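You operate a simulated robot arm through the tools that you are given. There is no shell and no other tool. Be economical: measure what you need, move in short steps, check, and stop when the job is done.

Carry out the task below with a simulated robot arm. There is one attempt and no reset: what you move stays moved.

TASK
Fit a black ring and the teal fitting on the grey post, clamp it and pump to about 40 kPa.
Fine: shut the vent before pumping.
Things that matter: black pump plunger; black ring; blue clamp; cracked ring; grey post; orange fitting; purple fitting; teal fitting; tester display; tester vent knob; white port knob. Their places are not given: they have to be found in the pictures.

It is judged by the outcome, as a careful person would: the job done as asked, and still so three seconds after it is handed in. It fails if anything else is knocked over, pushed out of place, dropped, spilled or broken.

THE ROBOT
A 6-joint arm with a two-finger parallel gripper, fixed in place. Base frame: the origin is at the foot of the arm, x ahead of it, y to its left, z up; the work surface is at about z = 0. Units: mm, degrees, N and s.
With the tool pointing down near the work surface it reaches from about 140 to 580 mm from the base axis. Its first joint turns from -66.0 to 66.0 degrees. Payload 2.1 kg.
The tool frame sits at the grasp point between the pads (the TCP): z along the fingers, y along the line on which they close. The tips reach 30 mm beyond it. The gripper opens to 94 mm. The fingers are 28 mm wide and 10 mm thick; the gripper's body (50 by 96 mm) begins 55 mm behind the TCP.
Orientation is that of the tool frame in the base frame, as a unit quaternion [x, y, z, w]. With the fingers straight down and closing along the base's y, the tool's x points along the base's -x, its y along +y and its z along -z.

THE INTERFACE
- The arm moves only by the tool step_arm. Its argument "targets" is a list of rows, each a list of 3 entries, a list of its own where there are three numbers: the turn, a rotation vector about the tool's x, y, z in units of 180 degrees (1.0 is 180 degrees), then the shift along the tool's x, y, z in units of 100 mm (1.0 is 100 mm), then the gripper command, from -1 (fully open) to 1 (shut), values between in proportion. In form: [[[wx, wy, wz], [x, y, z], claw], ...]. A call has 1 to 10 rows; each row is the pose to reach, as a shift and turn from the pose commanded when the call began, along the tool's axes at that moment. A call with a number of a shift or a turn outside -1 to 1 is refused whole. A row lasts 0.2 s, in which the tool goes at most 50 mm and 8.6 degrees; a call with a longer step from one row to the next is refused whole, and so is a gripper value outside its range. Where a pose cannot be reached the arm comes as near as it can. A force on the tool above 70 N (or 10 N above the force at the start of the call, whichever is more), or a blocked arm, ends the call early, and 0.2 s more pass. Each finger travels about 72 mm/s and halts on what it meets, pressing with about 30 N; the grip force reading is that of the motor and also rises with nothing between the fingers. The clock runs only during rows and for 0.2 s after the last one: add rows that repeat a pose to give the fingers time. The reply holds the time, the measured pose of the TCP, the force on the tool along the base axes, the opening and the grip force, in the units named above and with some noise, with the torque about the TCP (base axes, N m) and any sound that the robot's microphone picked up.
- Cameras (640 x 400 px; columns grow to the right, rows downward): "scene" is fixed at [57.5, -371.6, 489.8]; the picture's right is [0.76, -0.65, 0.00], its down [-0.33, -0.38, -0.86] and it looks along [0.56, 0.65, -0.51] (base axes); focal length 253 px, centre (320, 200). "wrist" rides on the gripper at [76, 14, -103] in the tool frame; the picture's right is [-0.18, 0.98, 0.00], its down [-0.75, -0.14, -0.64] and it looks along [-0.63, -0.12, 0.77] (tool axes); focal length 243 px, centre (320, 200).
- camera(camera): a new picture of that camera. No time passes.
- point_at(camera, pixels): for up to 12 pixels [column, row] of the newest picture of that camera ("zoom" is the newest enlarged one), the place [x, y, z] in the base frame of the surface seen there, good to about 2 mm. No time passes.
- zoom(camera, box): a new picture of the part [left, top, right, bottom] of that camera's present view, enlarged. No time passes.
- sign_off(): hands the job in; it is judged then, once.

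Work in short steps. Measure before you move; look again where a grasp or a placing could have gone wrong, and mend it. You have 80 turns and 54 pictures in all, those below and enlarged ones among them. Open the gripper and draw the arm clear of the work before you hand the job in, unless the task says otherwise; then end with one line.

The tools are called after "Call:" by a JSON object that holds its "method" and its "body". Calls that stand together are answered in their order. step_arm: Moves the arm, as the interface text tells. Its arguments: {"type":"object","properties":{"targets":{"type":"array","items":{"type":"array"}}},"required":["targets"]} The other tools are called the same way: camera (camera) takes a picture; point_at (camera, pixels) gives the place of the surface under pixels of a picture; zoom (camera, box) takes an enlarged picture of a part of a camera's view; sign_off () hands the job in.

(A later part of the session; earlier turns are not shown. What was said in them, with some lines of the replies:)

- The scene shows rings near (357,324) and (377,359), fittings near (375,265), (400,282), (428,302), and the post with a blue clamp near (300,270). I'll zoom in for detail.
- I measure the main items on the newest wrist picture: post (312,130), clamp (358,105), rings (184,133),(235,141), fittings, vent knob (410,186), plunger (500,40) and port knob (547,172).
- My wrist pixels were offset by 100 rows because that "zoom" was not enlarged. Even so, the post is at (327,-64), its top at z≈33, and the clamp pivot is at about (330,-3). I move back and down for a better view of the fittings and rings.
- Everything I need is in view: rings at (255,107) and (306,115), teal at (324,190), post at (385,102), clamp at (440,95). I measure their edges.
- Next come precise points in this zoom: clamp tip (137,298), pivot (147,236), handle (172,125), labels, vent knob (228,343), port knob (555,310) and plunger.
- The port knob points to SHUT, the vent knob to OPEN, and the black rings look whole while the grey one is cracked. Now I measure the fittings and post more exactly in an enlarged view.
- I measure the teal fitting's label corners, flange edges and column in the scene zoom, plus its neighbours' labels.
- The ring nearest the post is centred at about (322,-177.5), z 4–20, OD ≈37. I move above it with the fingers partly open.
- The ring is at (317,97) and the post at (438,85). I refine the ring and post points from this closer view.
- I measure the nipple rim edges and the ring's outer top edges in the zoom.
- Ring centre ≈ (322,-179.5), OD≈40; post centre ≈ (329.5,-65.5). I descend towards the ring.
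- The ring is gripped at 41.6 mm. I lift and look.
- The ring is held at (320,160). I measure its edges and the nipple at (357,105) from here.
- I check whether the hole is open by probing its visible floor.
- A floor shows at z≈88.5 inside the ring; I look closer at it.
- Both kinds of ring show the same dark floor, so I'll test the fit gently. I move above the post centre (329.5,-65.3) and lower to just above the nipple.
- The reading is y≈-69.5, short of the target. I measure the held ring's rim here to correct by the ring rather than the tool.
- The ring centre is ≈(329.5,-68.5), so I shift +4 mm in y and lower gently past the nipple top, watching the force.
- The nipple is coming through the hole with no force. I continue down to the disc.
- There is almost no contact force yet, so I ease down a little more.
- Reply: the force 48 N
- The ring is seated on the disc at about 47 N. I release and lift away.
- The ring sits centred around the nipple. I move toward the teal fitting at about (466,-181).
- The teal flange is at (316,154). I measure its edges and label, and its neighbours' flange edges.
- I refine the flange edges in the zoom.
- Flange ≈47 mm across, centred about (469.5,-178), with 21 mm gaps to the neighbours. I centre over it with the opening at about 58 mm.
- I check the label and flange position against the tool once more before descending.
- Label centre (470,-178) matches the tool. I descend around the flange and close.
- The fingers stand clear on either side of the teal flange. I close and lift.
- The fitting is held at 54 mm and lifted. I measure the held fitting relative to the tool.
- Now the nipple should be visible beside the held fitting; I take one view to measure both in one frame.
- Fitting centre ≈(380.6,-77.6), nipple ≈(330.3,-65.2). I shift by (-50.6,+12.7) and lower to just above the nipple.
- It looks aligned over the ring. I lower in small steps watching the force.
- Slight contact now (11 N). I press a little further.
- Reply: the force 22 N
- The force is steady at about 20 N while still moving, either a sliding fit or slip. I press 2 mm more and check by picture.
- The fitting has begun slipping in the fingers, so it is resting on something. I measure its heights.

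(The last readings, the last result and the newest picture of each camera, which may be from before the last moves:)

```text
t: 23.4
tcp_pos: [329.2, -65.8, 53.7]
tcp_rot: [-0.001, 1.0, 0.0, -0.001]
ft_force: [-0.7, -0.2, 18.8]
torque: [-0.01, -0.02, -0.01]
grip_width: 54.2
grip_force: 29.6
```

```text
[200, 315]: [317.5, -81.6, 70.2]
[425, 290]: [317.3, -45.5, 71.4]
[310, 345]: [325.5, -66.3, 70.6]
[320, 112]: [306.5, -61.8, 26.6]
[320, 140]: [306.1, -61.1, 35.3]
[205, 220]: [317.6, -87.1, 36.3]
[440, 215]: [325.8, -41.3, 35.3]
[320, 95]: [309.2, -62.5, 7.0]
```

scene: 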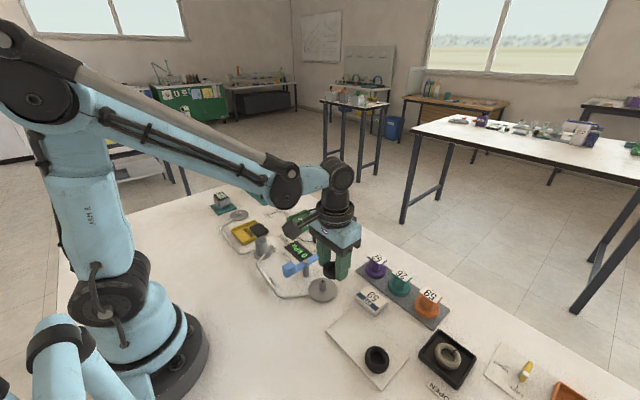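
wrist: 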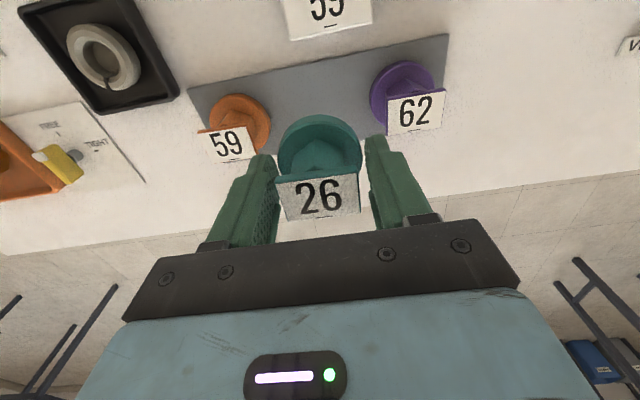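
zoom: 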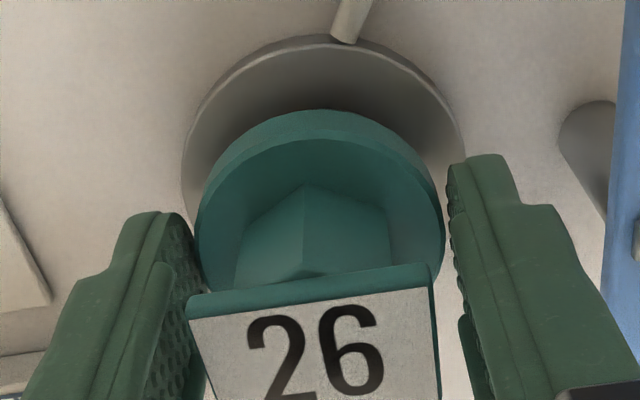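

Label z≈70.5 gives flange bottom ≈25, so the fitting is seated level on the ring. I release and rise.

Call:
{"method": "step_arm", "body": {"targets": [[[0, 0, 0], [0, 0, -0.02], 0.0], [[0, 0, 0], [0, 0, -0.02], -0.35], [[0, 0, 0], [0, 0, -0.02], -0.35], [[0, 0, 0], [0, 0, -0.25], -0.35], [[0, 0, 0], [0, 0, -0.6], -0.35], [[0, 0, 0], [0, 0, -0.95], -0.35], [[0, 0, 0], [0, 0, -0.95], -0.35]]}}

Call:
{"method": "camera", "body": {"camera": "wrist"}}

Call:
{"method": "zoom", "body": {"camera": "scene", "box": [230, 210, 350, 310]}}

```text
t: 25.0
tcp_pos: [330.0, -66.6, 149.3]
tcp_rot: [0.0, 1.0, 0.0, 0.001]
ft_force: [0.2, -0.9, 0.3]
torque: [0.02, 0.02, 0.03]
grip_width: 63.6
grip_force: 0.2
```

```text
16 pictures are left
```

wrist: 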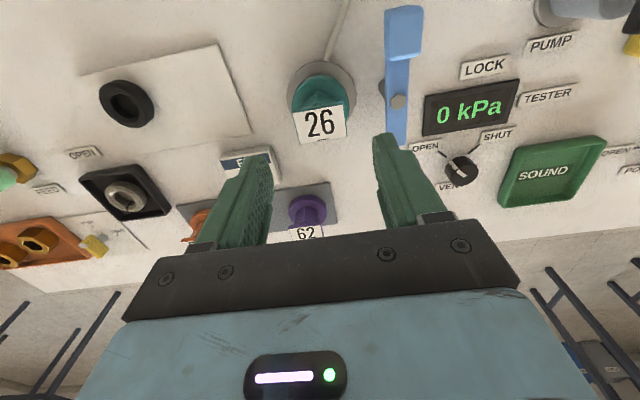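

```text
4.00 times, centred on (290, 260) of scene
```

zoom: 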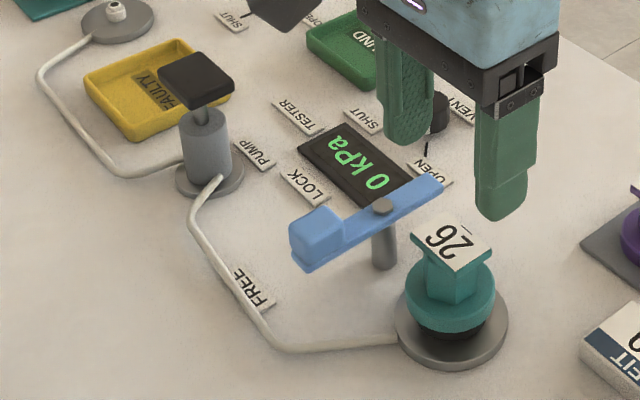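

The ring and fitting are well stacked. Next is the clamp: the handle block spans x 269–293, y -10..7, z 45–66 and must swing clockwise (from -x to +y, towards LOCK). I close the fingers and position them on the handle's -y side.

Call:
{"method": "step_arm", "body": {"targets": [[[0, 0, 0], [0.25, 0.15, 0], 0.5], [[0, 0, 0], [0.495, 0.3, 0], 1], [[0, 0, 0], [0.495, 0.34, 0.1], 1], [[0, 0, 0], [0.495, 0.34, 0.4], 1], [[0, 0, 0], [0.495, 0.34, 0.7], 1], [[0, 0, 0], [0.495, 0.34, 0.7], 1]]}}

Call:
{"method": "zoom", "body": {"camera": "scene", "box": [230, 210, 350, 310]}}

```text
t: 26.4
tcp_pos: [279.0, -32.1, 77.3]
tcp_rot: [-0.001, 1.0, 0.0, 0.001]
ft_force: [-0.4, 0.6, -0.7]
torque: [0.01, -0.01, -0.01]
grip_width: 0.1
grip_force: 29.9
```

```text
4.00 times, centred on (290, 260) of scene
```

zoom: 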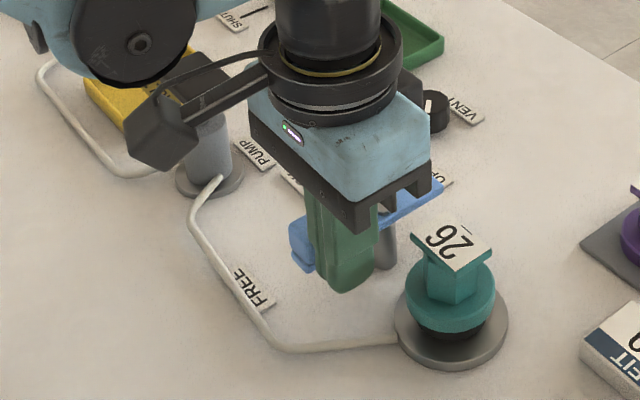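

The closed fingers are beside the handle. I push it +y along the arc in small steps.

Call:
{"method": "step_arm", "body": {"targets": [[[0, 0, 0], [0, 0.1, 0], 1], [[0, 0, 0], [0.02, 0.19, 0], 1], [[0, 0, 0], [0.04, 0.27, 0], 1], [[0, 0, 0], [0.03, 0.36, 0], 1], [[0, 0, 0], [0.02, 0.455, 0], 1]]}}

Call:
{"method": "zoom", "body": {"camera": "scene", "box": [230, 210, 350, 310]}}

```text
t: 27.6
tcp_pos: [277.0, 13.5, 80.0]
tcp_rot: [0.0, 1.0, -0.001, 0.0]
ft_force: [-0.3, -1.0, -1.3]
torque: [-0.03, -0.01, -0.01]
grip_width: 0.0
grip_force: 29.6
```

```text
4.00 times, centred on (290, 260) of scene
```

zoom: 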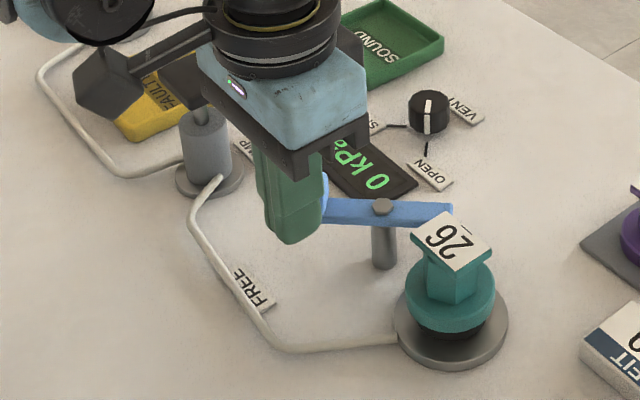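

The clamp turns as expected, about 45° so far. I continue the arc to the LOCK position.

Call:
{"method": "step_arm", "body": {"targets": [[[0, 0, 0], [-0.07, 0.06, 0], 1], [[0, 0, 0], [-0.14, 0.11, 0], 1], [[0, 0, 0], [-0.19, 0.14, 0], 1], [[0, 0, 0], [-0.24, 0.17, 0], 1], [[0, 0, 0], [-0.29, 0.2, 0], 1]]}}

Call:
{"method": "zoom", "body": {"camera": "scene", "box": [230, 210, 350, 310]}}

```text
t: 28.8
tcp_pos: [305.1, 33.2, 79.0]
tcp_rot: [0.001, 1.0, -0.001, 0.0]
ft_force: [-8.8, -3.7, 0.6]
torque: [-0.06, 0.08, -0.05]
grip_width: 0.0
grip_force: 30.3
```

```text
4.00 times, centred on (290, 260) of scene
```

zoom: 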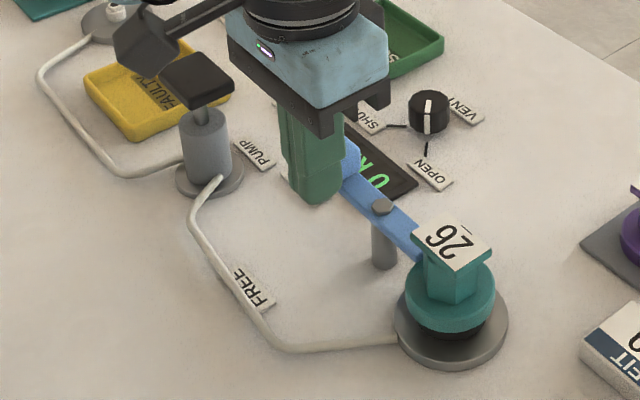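

The bar is nearly over the fitting with ~9 N resistance. I push a few mm more in +x to reach the end.

Call:
{"method": "step_arm", "body": {"targets": [[[0, 0, 0], [-0.015, 0.02, 0], 1], [[0, 0, 0], [-0.03, 0.02, 0], 1], [[0, 0, 0], [-0.03, 0.02, 0], 1]]}}

```text
t: 29.6
tcp_pos: [305.8, 34.8, 78.6]
tcp_rot: [0.0, 1.0, -0.001, -0.006]
ft_force: [-37.4, -11.7, 5.9]
torque: [-0.37, 0.4, -0.18]
grip_width: 0.1
grip_force: 29.8
```

Blocked at 37 N with the handle at ≈90°, which is the stop. I back off and rise.

Call:
{"method": "step_arm", "body": {"targets": [[[0, 0, 0], [0.1, -0.02, 0], 1], [[0, 0, 0], [0.2, -0.02, 0], 1], [[0, 0, 0], [0.2, -0.02, -0.3], 1], [[0, 0, 0], [0.2, -0.02, -0.6], 1], [[0, 0, 0], [0.2, -0.02, -0.8], 1], [[0, 0, 0], [0.2, -0.02, -0.8], 1]]}}

Call:
{"method": "camera", "body": {"camera": "wrist"}}

```text
t: 31.0
tcp_pos: [290.3, 33.7, 157.5]
tcp_rot: [0.0, 1.0, 0.0, 0.001]
ft_force: [-0.2, -0.4, 0.3]
torque: [0.02, 0.01, -0.03]
grip_width: 0.0
grip_force: 30.3
```

```text
11 pictures are left
```

wrist: 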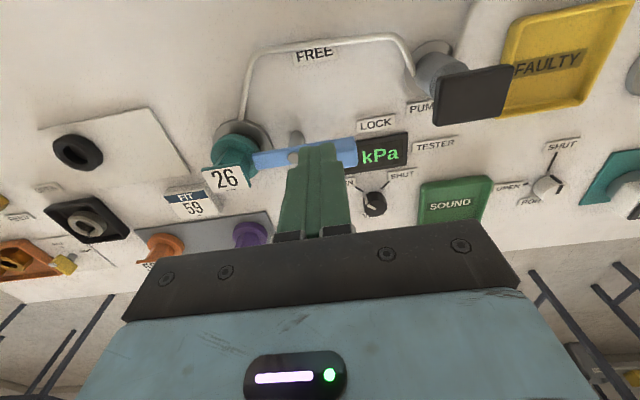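

The clamp bar lies along y and contacts the fitting. Next is the vent knob at (375,203); I measure it.

Call:
{"method": "point_at", "body": {"camera": "wrist", "pixels": [[376, 193], [366, 204], [386, 204], [376, 214], [376, 204], [371, 198], [380, 209], [370, 210], [384, 196], [400, 174], [395, 150], [470, 95]]}}

```text
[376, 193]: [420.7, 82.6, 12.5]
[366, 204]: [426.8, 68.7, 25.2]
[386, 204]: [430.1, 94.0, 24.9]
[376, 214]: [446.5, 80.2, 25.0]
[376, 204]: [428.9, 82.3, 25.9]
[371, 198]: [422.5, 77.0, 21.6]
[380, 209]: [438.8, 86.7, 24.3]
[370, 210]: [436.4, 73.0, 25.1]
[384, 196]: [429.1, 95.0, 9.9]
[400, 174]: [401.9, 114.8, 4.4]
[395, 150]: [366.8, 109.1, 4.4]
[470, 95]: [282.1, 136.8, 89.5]
```

Knob ≈26 mm across around (434,81). I move nearer with the fingers opening to about 50 mm, to see it better.

Call:
{"method": "step_arm", "body": {"targets": [[[0, 0, 0], [-0.25, 0.12, 0], 0.5], [[0, 0, 0], [-0.5, 0.24, 0], 0.0], [[0, 0, 0], [-0.75, 0.36, 0.0], -0.06], [[0, 0, 0], [-1.0, 0.47, 0.0], -0.06], [[0, 0, 0], [-1.0, 0.47, 0.15], -0.06], [[0, 0, 0], [-1.0, 0.47, 0.15], -0.06]]}}

Call:
{"method": "zoom", "body": {"camera": "wrist", "box": [220, 60, 420, 200]}}

```text
t: 32.4
tcp_pos: [389.6, 82.4, 142.4]
tcp_rot: [0.0, 1.0, 0.0, 0.0]
ft_force: [0.4, -0.2, 0.3]
torque: [-0.01, 0.03, 0.02]
grip_width: 49.6
grip_force: 0.0
```

```text
2.86 times, centred on (320, 130) of wrist
```

zoom: 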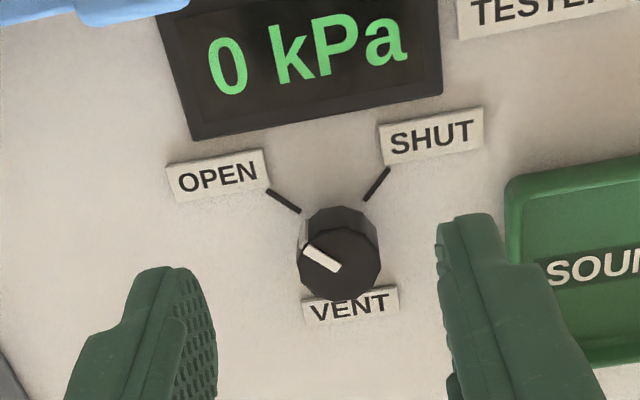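

Call:
{"method": "point_at", "body": {"camera": "zoom", "pixels": [[305, 255], [376, 255], [341, 236], [341, 293], [341, 263], [312, 285], [370, 285], [510, 200], [540, 280], [295, 208], [368, 195], [300, 100]]}}

```text
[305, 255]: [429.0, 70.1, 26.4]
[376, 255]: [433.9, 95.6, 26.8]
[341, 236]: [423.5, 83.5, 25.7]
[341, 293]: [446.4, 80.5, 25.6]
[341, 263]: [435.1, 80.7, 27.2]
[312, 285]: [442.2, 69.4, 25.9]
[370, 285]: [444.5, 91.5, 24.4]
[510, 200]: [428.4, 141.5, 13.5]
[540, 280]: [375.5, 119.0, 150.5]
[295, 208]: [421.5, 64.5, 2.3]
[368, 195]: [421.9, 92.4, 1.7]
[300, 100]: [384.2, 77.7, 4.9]
```

Knob centre ≈(435,81.8), top z 26. I move over it and down with the fingers open.

Call:
{"method": "step_arm", "body": {"targets": [[[0, 0, 0], [-0.23, 0, 0.1], -0.06], [[0, 0, 0], [-0.453, 0.003, 0.3], -0.06], [[0, 0, 0], [-0.453, 0.003, 0.6], -0.06], [[0, 0, 0], [-0.453, 0.003, 0.85], -0.06], [[0, 0, 0], [-0.453, 0.003, 1.0], -0.06], [[0, 0, 0], [-0.453, 0.003, 1.0], -0.06]]}}

Call:
{"method": "step_arm", "body": {"targets": [[[0, 0, 0], [0, 0, 0], 0.2], [[0, 0, 0], [0, 0, 0], 0.6], [[0, 0, 0], [0, 0, 0], 0.6]]}}

```text
t: 33.8
tcp_pos: [432.9, 81.3, 45.2]
tcp_rot: [-0.001, 1.0, 0.0, 0.001]
ft_force: [0.3, -0.3, -0.1]
torque: [-0.02, 0.01, -0.02]
grip_width: 49.8
grip_force: 0.2
```

```text
t: 34.6
tcp_pos: [433.7, 80.5, 44.5]
tcp_rot: [0.0, 1.0, -0.001, 0.001]
ft_force: [0.9, -7.7, -4.9]
torque: [-0.16, 0.15, -0.02]
grip_width: 28.8
grip_force: 44.9
```

The knob is gripped at 28.8 mm. I turn clockwise seen from above (positive about tool z) by 45° and check.

Call:
{"method": "step_arm", "body": {"targets": [[[0, 0, 0.04], [0, 0, 0], 0.6], [[0, 0, 0.085], [0, 0, 0], 0.6], [[0, 0, 0.13], [0, 0, 0], 0.6], [[0, 0, 0.175], [0, 0, 0], 0.6], [[0, 0, 0.22], [0, 0, 0], 0.6], [[0, 0, 0.25], [0, 0, 0], 0.6]]}}

```text
t: 36.0
tcp_pos: [434.5, 80.4, 44.5]
tcp_rot: [0.383, 0.924, 0.002, 0.0]
ft_force: [-15.8, -0.9, 38.3]
torque: [-0.2, 0.43, -0.01]
grip_width: 28.8
grip_force: 44.9
```

Turning the right way with the grip stable. I turn the remaining 45°.

Call:
{"method": "step_arm", "body": {"targets": [[[0, 0, 0.045], [0, 0, 0], 0.6], [[0, 0, 0.09], [0, 0, 0], 0.6], [[0, 0, 0.135], [0, 0, 0], 0.6], [[0, 0, 0.18], [0, 0, 0], 0.6], [[0, 0, 0.22], [0, 0, 0], 0.6], [[0, 0, 0.252], [0, 0, 0], 0.6], [[0, 0, 0.252], [0, 0, 0], 0.6]]}}

Call:
{"method": "zoom", "body": {"camera": "scene", "box": [260, 190, 380, 290]}}

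```text
t: 37.6
tcp_pos: [435.0, 82.1, 44.7]
tcp_rot: [0.709, 0.705, 0.001, 0.001]
ft_force: [3.0, 15.3, 29.4]
torque: [0.2, 0.07, 0.26]
grip_width: 28.9
grip_force: 44.6
```

```text
4.00 times, centred on (320, 240) of scene
```

zoom: 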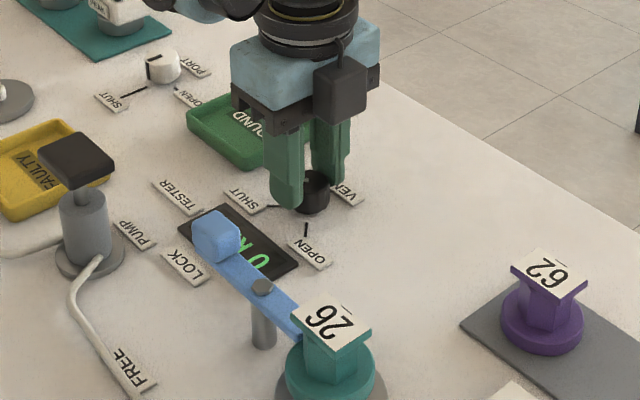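

The 90° turn is complete. I release, rise and check the knob.

Call:
{"method": "step_arm", "body": {"targets": [[[0, 0, 0], [0, 0, 0], 0.3], [[0, 0, 0], [0, 0, 0], 0.0], [[0, 0, 0], [0, 0, -0.2], 0.0], [[0, 0, 0], [0, 0, -0.6], 0.0], [[0, 0, 0], [0, 0, -1.0], 0.0], [[0, 0, 0], [0, 0, -1.0], 0.0]]}}

Call:
{"method": "zoom", "body": {"camera": "scene", "box": [220, 190, 380, 310]}}

```text
t: 39.0
tcp_pos: [432.6, 81.2, 143.5]
tcp_rot: [0.709, 0.705, 0.001, 0.0]
ft_force: [0.1, 0.1, -0.3]
torque: [-0.01, 0.01, 0.0]
grip_width: 46.7
grip_force: 0.0
```

```text
3.33 times, centred on (300, 250) of scene
```

zoom: 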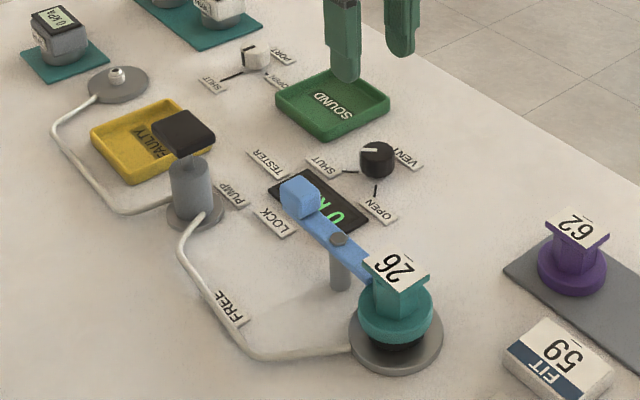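

The vent indicator now points along SHUT. Next I measure the pump plunger pad's corners.

Call:
{"method": "point_at", "body": {"camera": "zoom", "pixels": [[178, 112], [212, 128], [190, 148], [155, 133], [183, 130], [190, 185], [190, 162], [365, 150], [378, 150], [345, 171], [340, 240]]}}

```text
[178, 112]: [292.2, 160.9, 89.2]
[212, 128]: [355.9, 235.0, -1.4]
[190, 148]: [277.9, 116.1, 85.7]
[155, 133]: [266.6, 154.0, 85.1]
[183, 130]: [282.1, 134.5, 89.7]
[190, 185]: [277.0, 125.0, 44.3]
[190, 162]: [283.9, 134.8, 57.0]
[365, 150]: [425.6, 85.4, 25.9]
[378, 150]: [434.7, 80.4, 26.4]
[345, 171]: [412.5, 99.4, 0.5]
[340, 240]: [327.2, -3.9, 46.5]
```

Pad centre ≈(283,134), top z≈89. With the tool axes now x→+y and y→+x, I travel above it with fingers shut.

Call:
{"method": "step_arm", "body": {"targets": [[[0, 0, 0], [0.1, -0.3, 0], 0.5], [[0, 0, 0], [0.2, -0.6, 0], 1], [[0, 0, 0], [0.3, -0.9, 0], 1], [[0, 0, 0], [0.35, -1.0, 0], 1], [[0, 0, 0], [0.35, -1.0, 0], 1]]}}

Call:
{"method": "step_arm", "body": {"targets": [[[0, 0, 0], [0.08, -0.25, 0], 1], [[0, 0, 0], [0.176, -0.51, 0], 1], [[0, 0, 0], [0.176, -0.51, 0.1], 1], [[0, 0, 0], [0.176, -0.51, 0.15], 1]]}}

Call:
{"method": "camera", "body": {"camera": "wrist"}}

```text
t: 40.2
tcp_pos: [335.0, 117.3, 144.3]
tcp_rot: [0.709, 0.705, 0.001, 0.001]
ft_force: [-0.2, 0.3, -0.1]
torque: [0.01, -0.01, 0.0]
grip_width: 0.2
grip_force: 29.4
```

```text
t: 41.2
tcp_pos: [284.2, 135.3, 128.6]
tcp_rot: [0.709, 0.706, 0.001, 0.0]
ft_force: [-0.3, -0.1, -0.1]
torque: [0.0, 0.0, -0.04]
grip_width: 0.0
grip_force: 30.0
```

```text
7 pictures are left
```

wrist: 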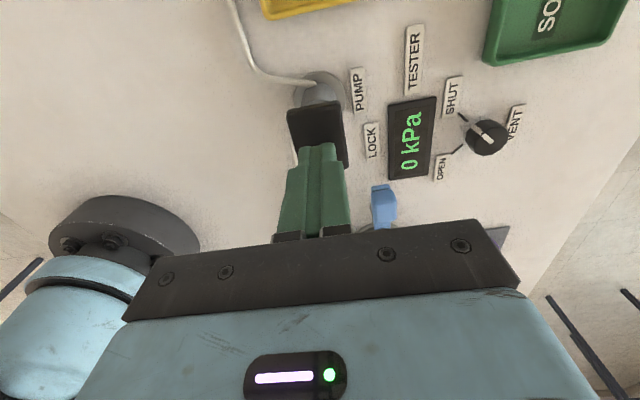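

The wrist camera sees the display, and the vent indicator is on the SHUT line. I check the pad position against the fingertips.

Call:
{"method": "point_at", "body": {"camera": "wrist", "pixels": [[290, 110], [338, 104], [295, 145], [345, 160], [315, 125], [318, 146]]}}

```text
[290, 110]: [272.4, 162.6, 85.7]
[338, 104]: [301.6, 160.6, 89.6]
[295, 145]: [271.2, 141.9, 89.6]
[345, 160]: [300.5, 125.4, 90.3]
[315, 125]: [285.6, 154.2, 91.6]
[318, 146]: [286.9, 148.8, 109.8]
```

The pad centre is nearer (286,137). I shift slightly and press down about 10 mm past contact.

Call:
{"method": "step_arm", "body": {"targets": [[[0, 0, 0], [0.03, 0.02, 0], 1], [[0, 0, 0], [0.03, 0.02, 0.08], 1], [[0, 0, 0], [0.03, 0.02, 0.14], 1], [[0, 0, 0], [0.03, 0.02, 0.2], 1]]}}

Call:
{"method": "zoom", "body": {"camera": "wrist", "box": [240, 60, 540, 240]}}

```text
t: 42.2
tcp_pos: [285.6, 137.6, 109.5]
tcp_rot: [0.709, 0.705, 0.0, 0.0]
ft_force: [2.0, -1.1, 2.8]
torque: [-0.02, -0.06, -0.01]
grip_width: 0.0
grip_force: 29.9
```

```text
2.13 times, centred on (390, 150) of wrist
```

zoom: 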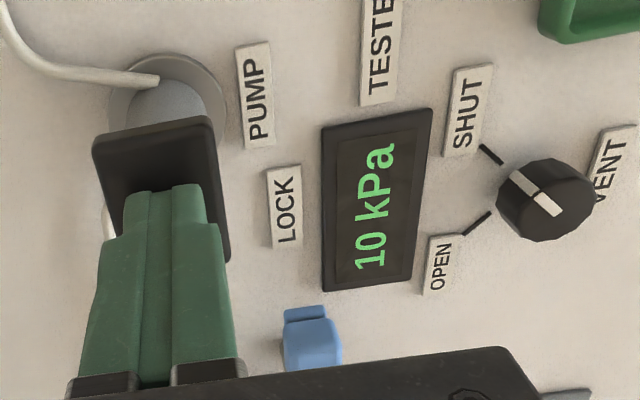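

The display reads 10 kPa after about 10 mm of stroke. I lift, repeat the same stroke once, and read again.

Call:
{"method": "step_arm", "body": {"targets": [[[0, 0, 0], [0, 0, -0.1], 1], [[0, 0, 0], [0, 0, -0.18], 1], [[0, 0, 0], [0, 0, -0.18], 1], [[0, 0, 0], [0, 0, -0.18], 1], [[0, 0, 0], [0, 0, -0.12], 1], [[0, 0, 0], [0, 0, -0.06], 1], [[0, 0, 0], [0, 0, 0], 1]]}}

Call:
{"method": "zoom", "body": {"camera": "wrist", "box": [240, 60, 540, 240]}}

```text
t: 43.8
tcp_pos: [285.9, 137.6, 109.9]
tcp_rot: [0.709, 0.705, 0.001, 0.001]
ft_force: [1.7, -1.4, 2.0]
torque: [-0.03, -0.04, -0.03]
grip_width: 0.0
grip_force: 30.0
```

```text
2.13 times, centred on (390, 150) of wrist
```

zoom: 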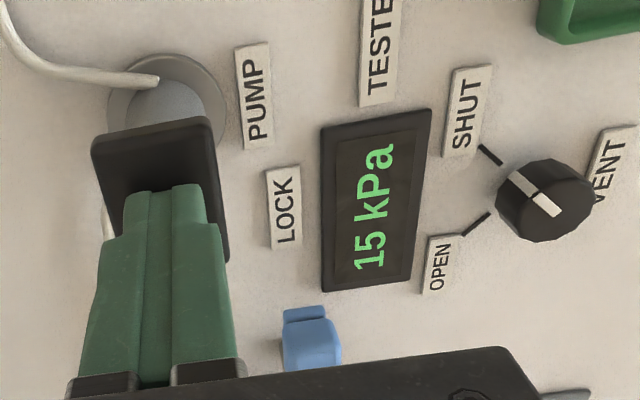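

Now 15 kPa, so the plunger return is probably slow. I press 10 mm further this time and read.

Call:
{"method": "step_arm", "body": {"targets": [[[0, 0, 0], [0, 0, 0.05], 1], [[0, 0, 0], [0, 0, 0.1], 1], [[0, 0, 0], [0, 0, 0.1], 1]]}}

Call:
{"method": "zoom", "body": {"camera": "wrist", "box": [240, 60, 540, 240]}}

```text
t: 44.6
tcp_pos: [285.9, 137.2, 98.0]
tcp_rot: [0.709, 0.706, 0.0, 0.0]
ft_force: [1.1, -0.3, 2.9]
torque: [-0.05, -0.04, -0.01]
grip_width: 0.0
grip_force: 30.2
heard: click
```

```text
2.13 times, centred on (390, 150) of wrist
```

zoom: 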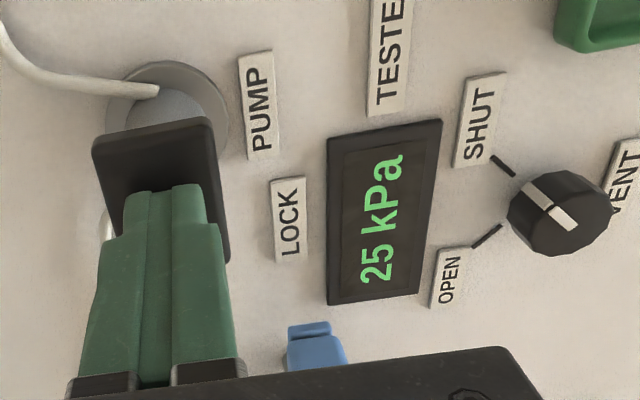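

25 kPa now, about 1 kPa per mm, with a click at the bottom. I lift and wait for the plunger to return.

Call:
{"method": "step_arm", "body": {"targets": [[[0, 0, 0], [0, 0, -0.15], 1], [[0, 0, 0], [0, 0, -0.27], 1], [[0, 0, 0], [0, 0, -0.27], 1], [[0, 0, 0], [0, 0, -0.27], 1], [[0, 0, 0], [0, 0, -0.27], 1], [[0, 0, 0], [0, 0, -0.27], 1], [[0, 0, 0], [0, 0, -0.27], 1], [[0, 0, 0], [0, 0, -0.27], 1], [[0, 0, 0], [0, 0, -0.27], 1], [[0, 0, 0], [0, 0, -0.27], 1]]}}

Call:
{"method": "zoom", "body": {"camera": "wrist", "box": [240, 60, 540, 240]}}

```text
t: 46.8
tcp_pos: [286.2, 137.6, 126.6]
tcp_rot: [0.709, 0.705, 0.001, 0.001]
ft_force: [0.2, 0.9, -0.5]
torque: [0.03, 0.05, 0.02]
grip_width: 0.2
grip_force: 30.1
```

```text
2.13 times, centred on (390, 150) of wrist
```

zoom: 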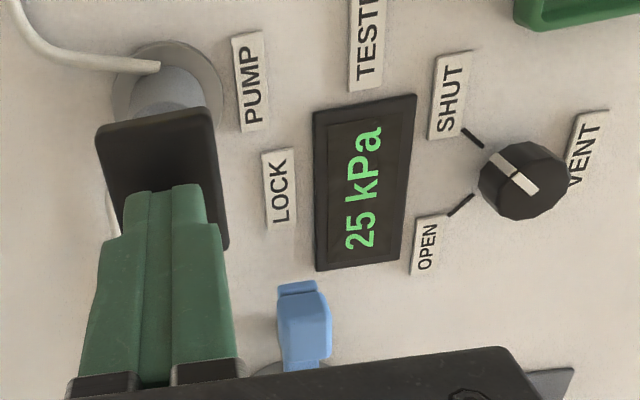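

It holds 25 kPa. I check the pad's height from this picture.

Call:
{"method": "point_at", "body": {"camera": "zoom", "pixels": [[150, 150], [180, 145], [110, 200], [215, 200], [200, 130], [125, 160]]}}

```text
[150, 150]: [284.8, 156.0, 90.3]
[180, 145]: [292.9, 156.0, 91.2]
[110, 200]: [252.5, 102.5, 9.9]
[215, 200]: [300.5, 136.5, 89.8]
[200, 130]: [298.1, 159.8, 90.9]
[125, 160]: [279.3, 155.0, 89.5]
```

The plunger is back at z≈90. I press to TCP z≈105, aiming for +15 kPa.

Call:
{"method": "step_arm", "body": {"targets": [[[0, 0, 0], [0, 0, 0.07], 1], [[0, 0, 0], [0, 0, 0.12], 1], [[0, 0, 0], [0, 0, 0.17], 1], [[0, 0, 0], [0, 0, 0.22], 1], [[0, 0, 0], [0, 0, 0.22], 1]]}}

Call:
{"method": "zoom", "body": {"camera": "wrist", "box": [240, 60, 540, 240]}}

```text
t: 48.0
tcp_pos: [285.6, 138.2, 105.5]
tcp_rot: [0.709, 0.705, 0.0, 0.001]
ft_force: [-1.2, -0.5, 3.4]
torque: [-0.06, 0.06, 0.01]
grip_width: 0.0
grip_force: 30.1
```

```text
2.13 times, centred on (390, 150) of wrist
```

zoom: 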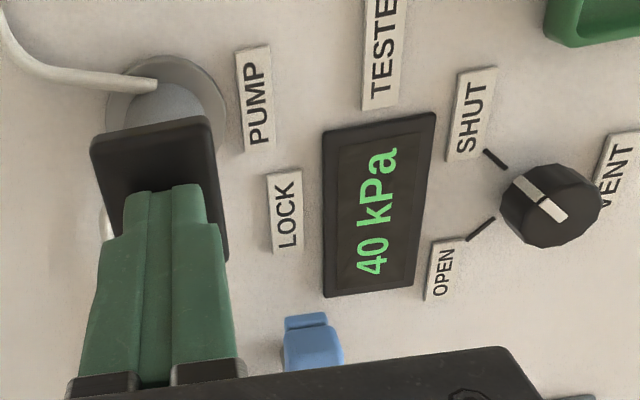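

The display reads 40 kPa. I rise straight up well clear and open the gripper.

Call:
{"method": "step_arm", "body": {"targets": [[[0, 0, 0], [0, 0, -0.2], 1], [[0, 0, 0], [0, 0, -0.5], 1], [[0, 0, 0], [0, 0, -0.8], 1], [[0, 0, 0], [0, 0, -1.0], 0.5], [[0, 0, 0], [0, 0, -1.0], 0], [[0, 0, 0], [0, 0, -1.0], -0.5], [[0, 0, 0], [0, 0, -1.0], -0.5], [[0, 0, 0], [0, 0, -1.0], -0.5]]}}

Call:
{"method": "camera", "body": {"camera": "wrist"}}

```text
t: 49.8
tcp_pos: [284.6, 137.3, 205.3]
tcp_rot: [0.709, 0.706, 0.001, 0.001]
ft_force: [0.2, -0.5, 0.0]
torque: [0.0, -0.01, 0.01]
grip_width: 70.5
grip_force: 0.0
```

```text
1 pictures are left
```

wrist: 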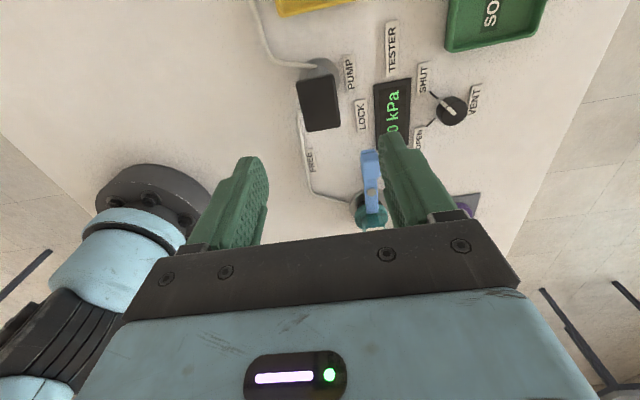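

The arm is clear with the fingers open. I use the last picture to confirm the final state in the scene.

Call:
{"method": "zoom", "body": {"camera": "scene", "box": [230, 200, 450, 340]}}

```text
2.86 times, centred on (340, 270) of scene
```

zoom: 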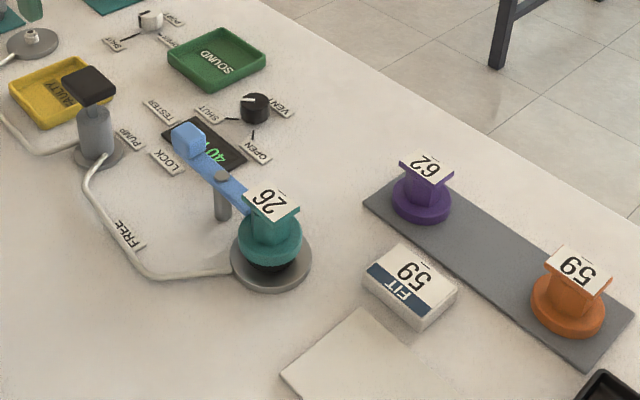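

The display still shows 40, the ring, fitting and clamp are in place, the vent is shut and nothing else has moved. I hand the job in.

Call:
{"method": "sign_off", "body": {}}

```text
The job is handed in.
```

The black ring and teal fitting are on the grey post and clamped, the vent was shut before pumping, and the tester was holding 40 kPa at hand-in; note that the card by the fittings says "FIT 59" (the orange one), but I fitted teal (26) as you asked.
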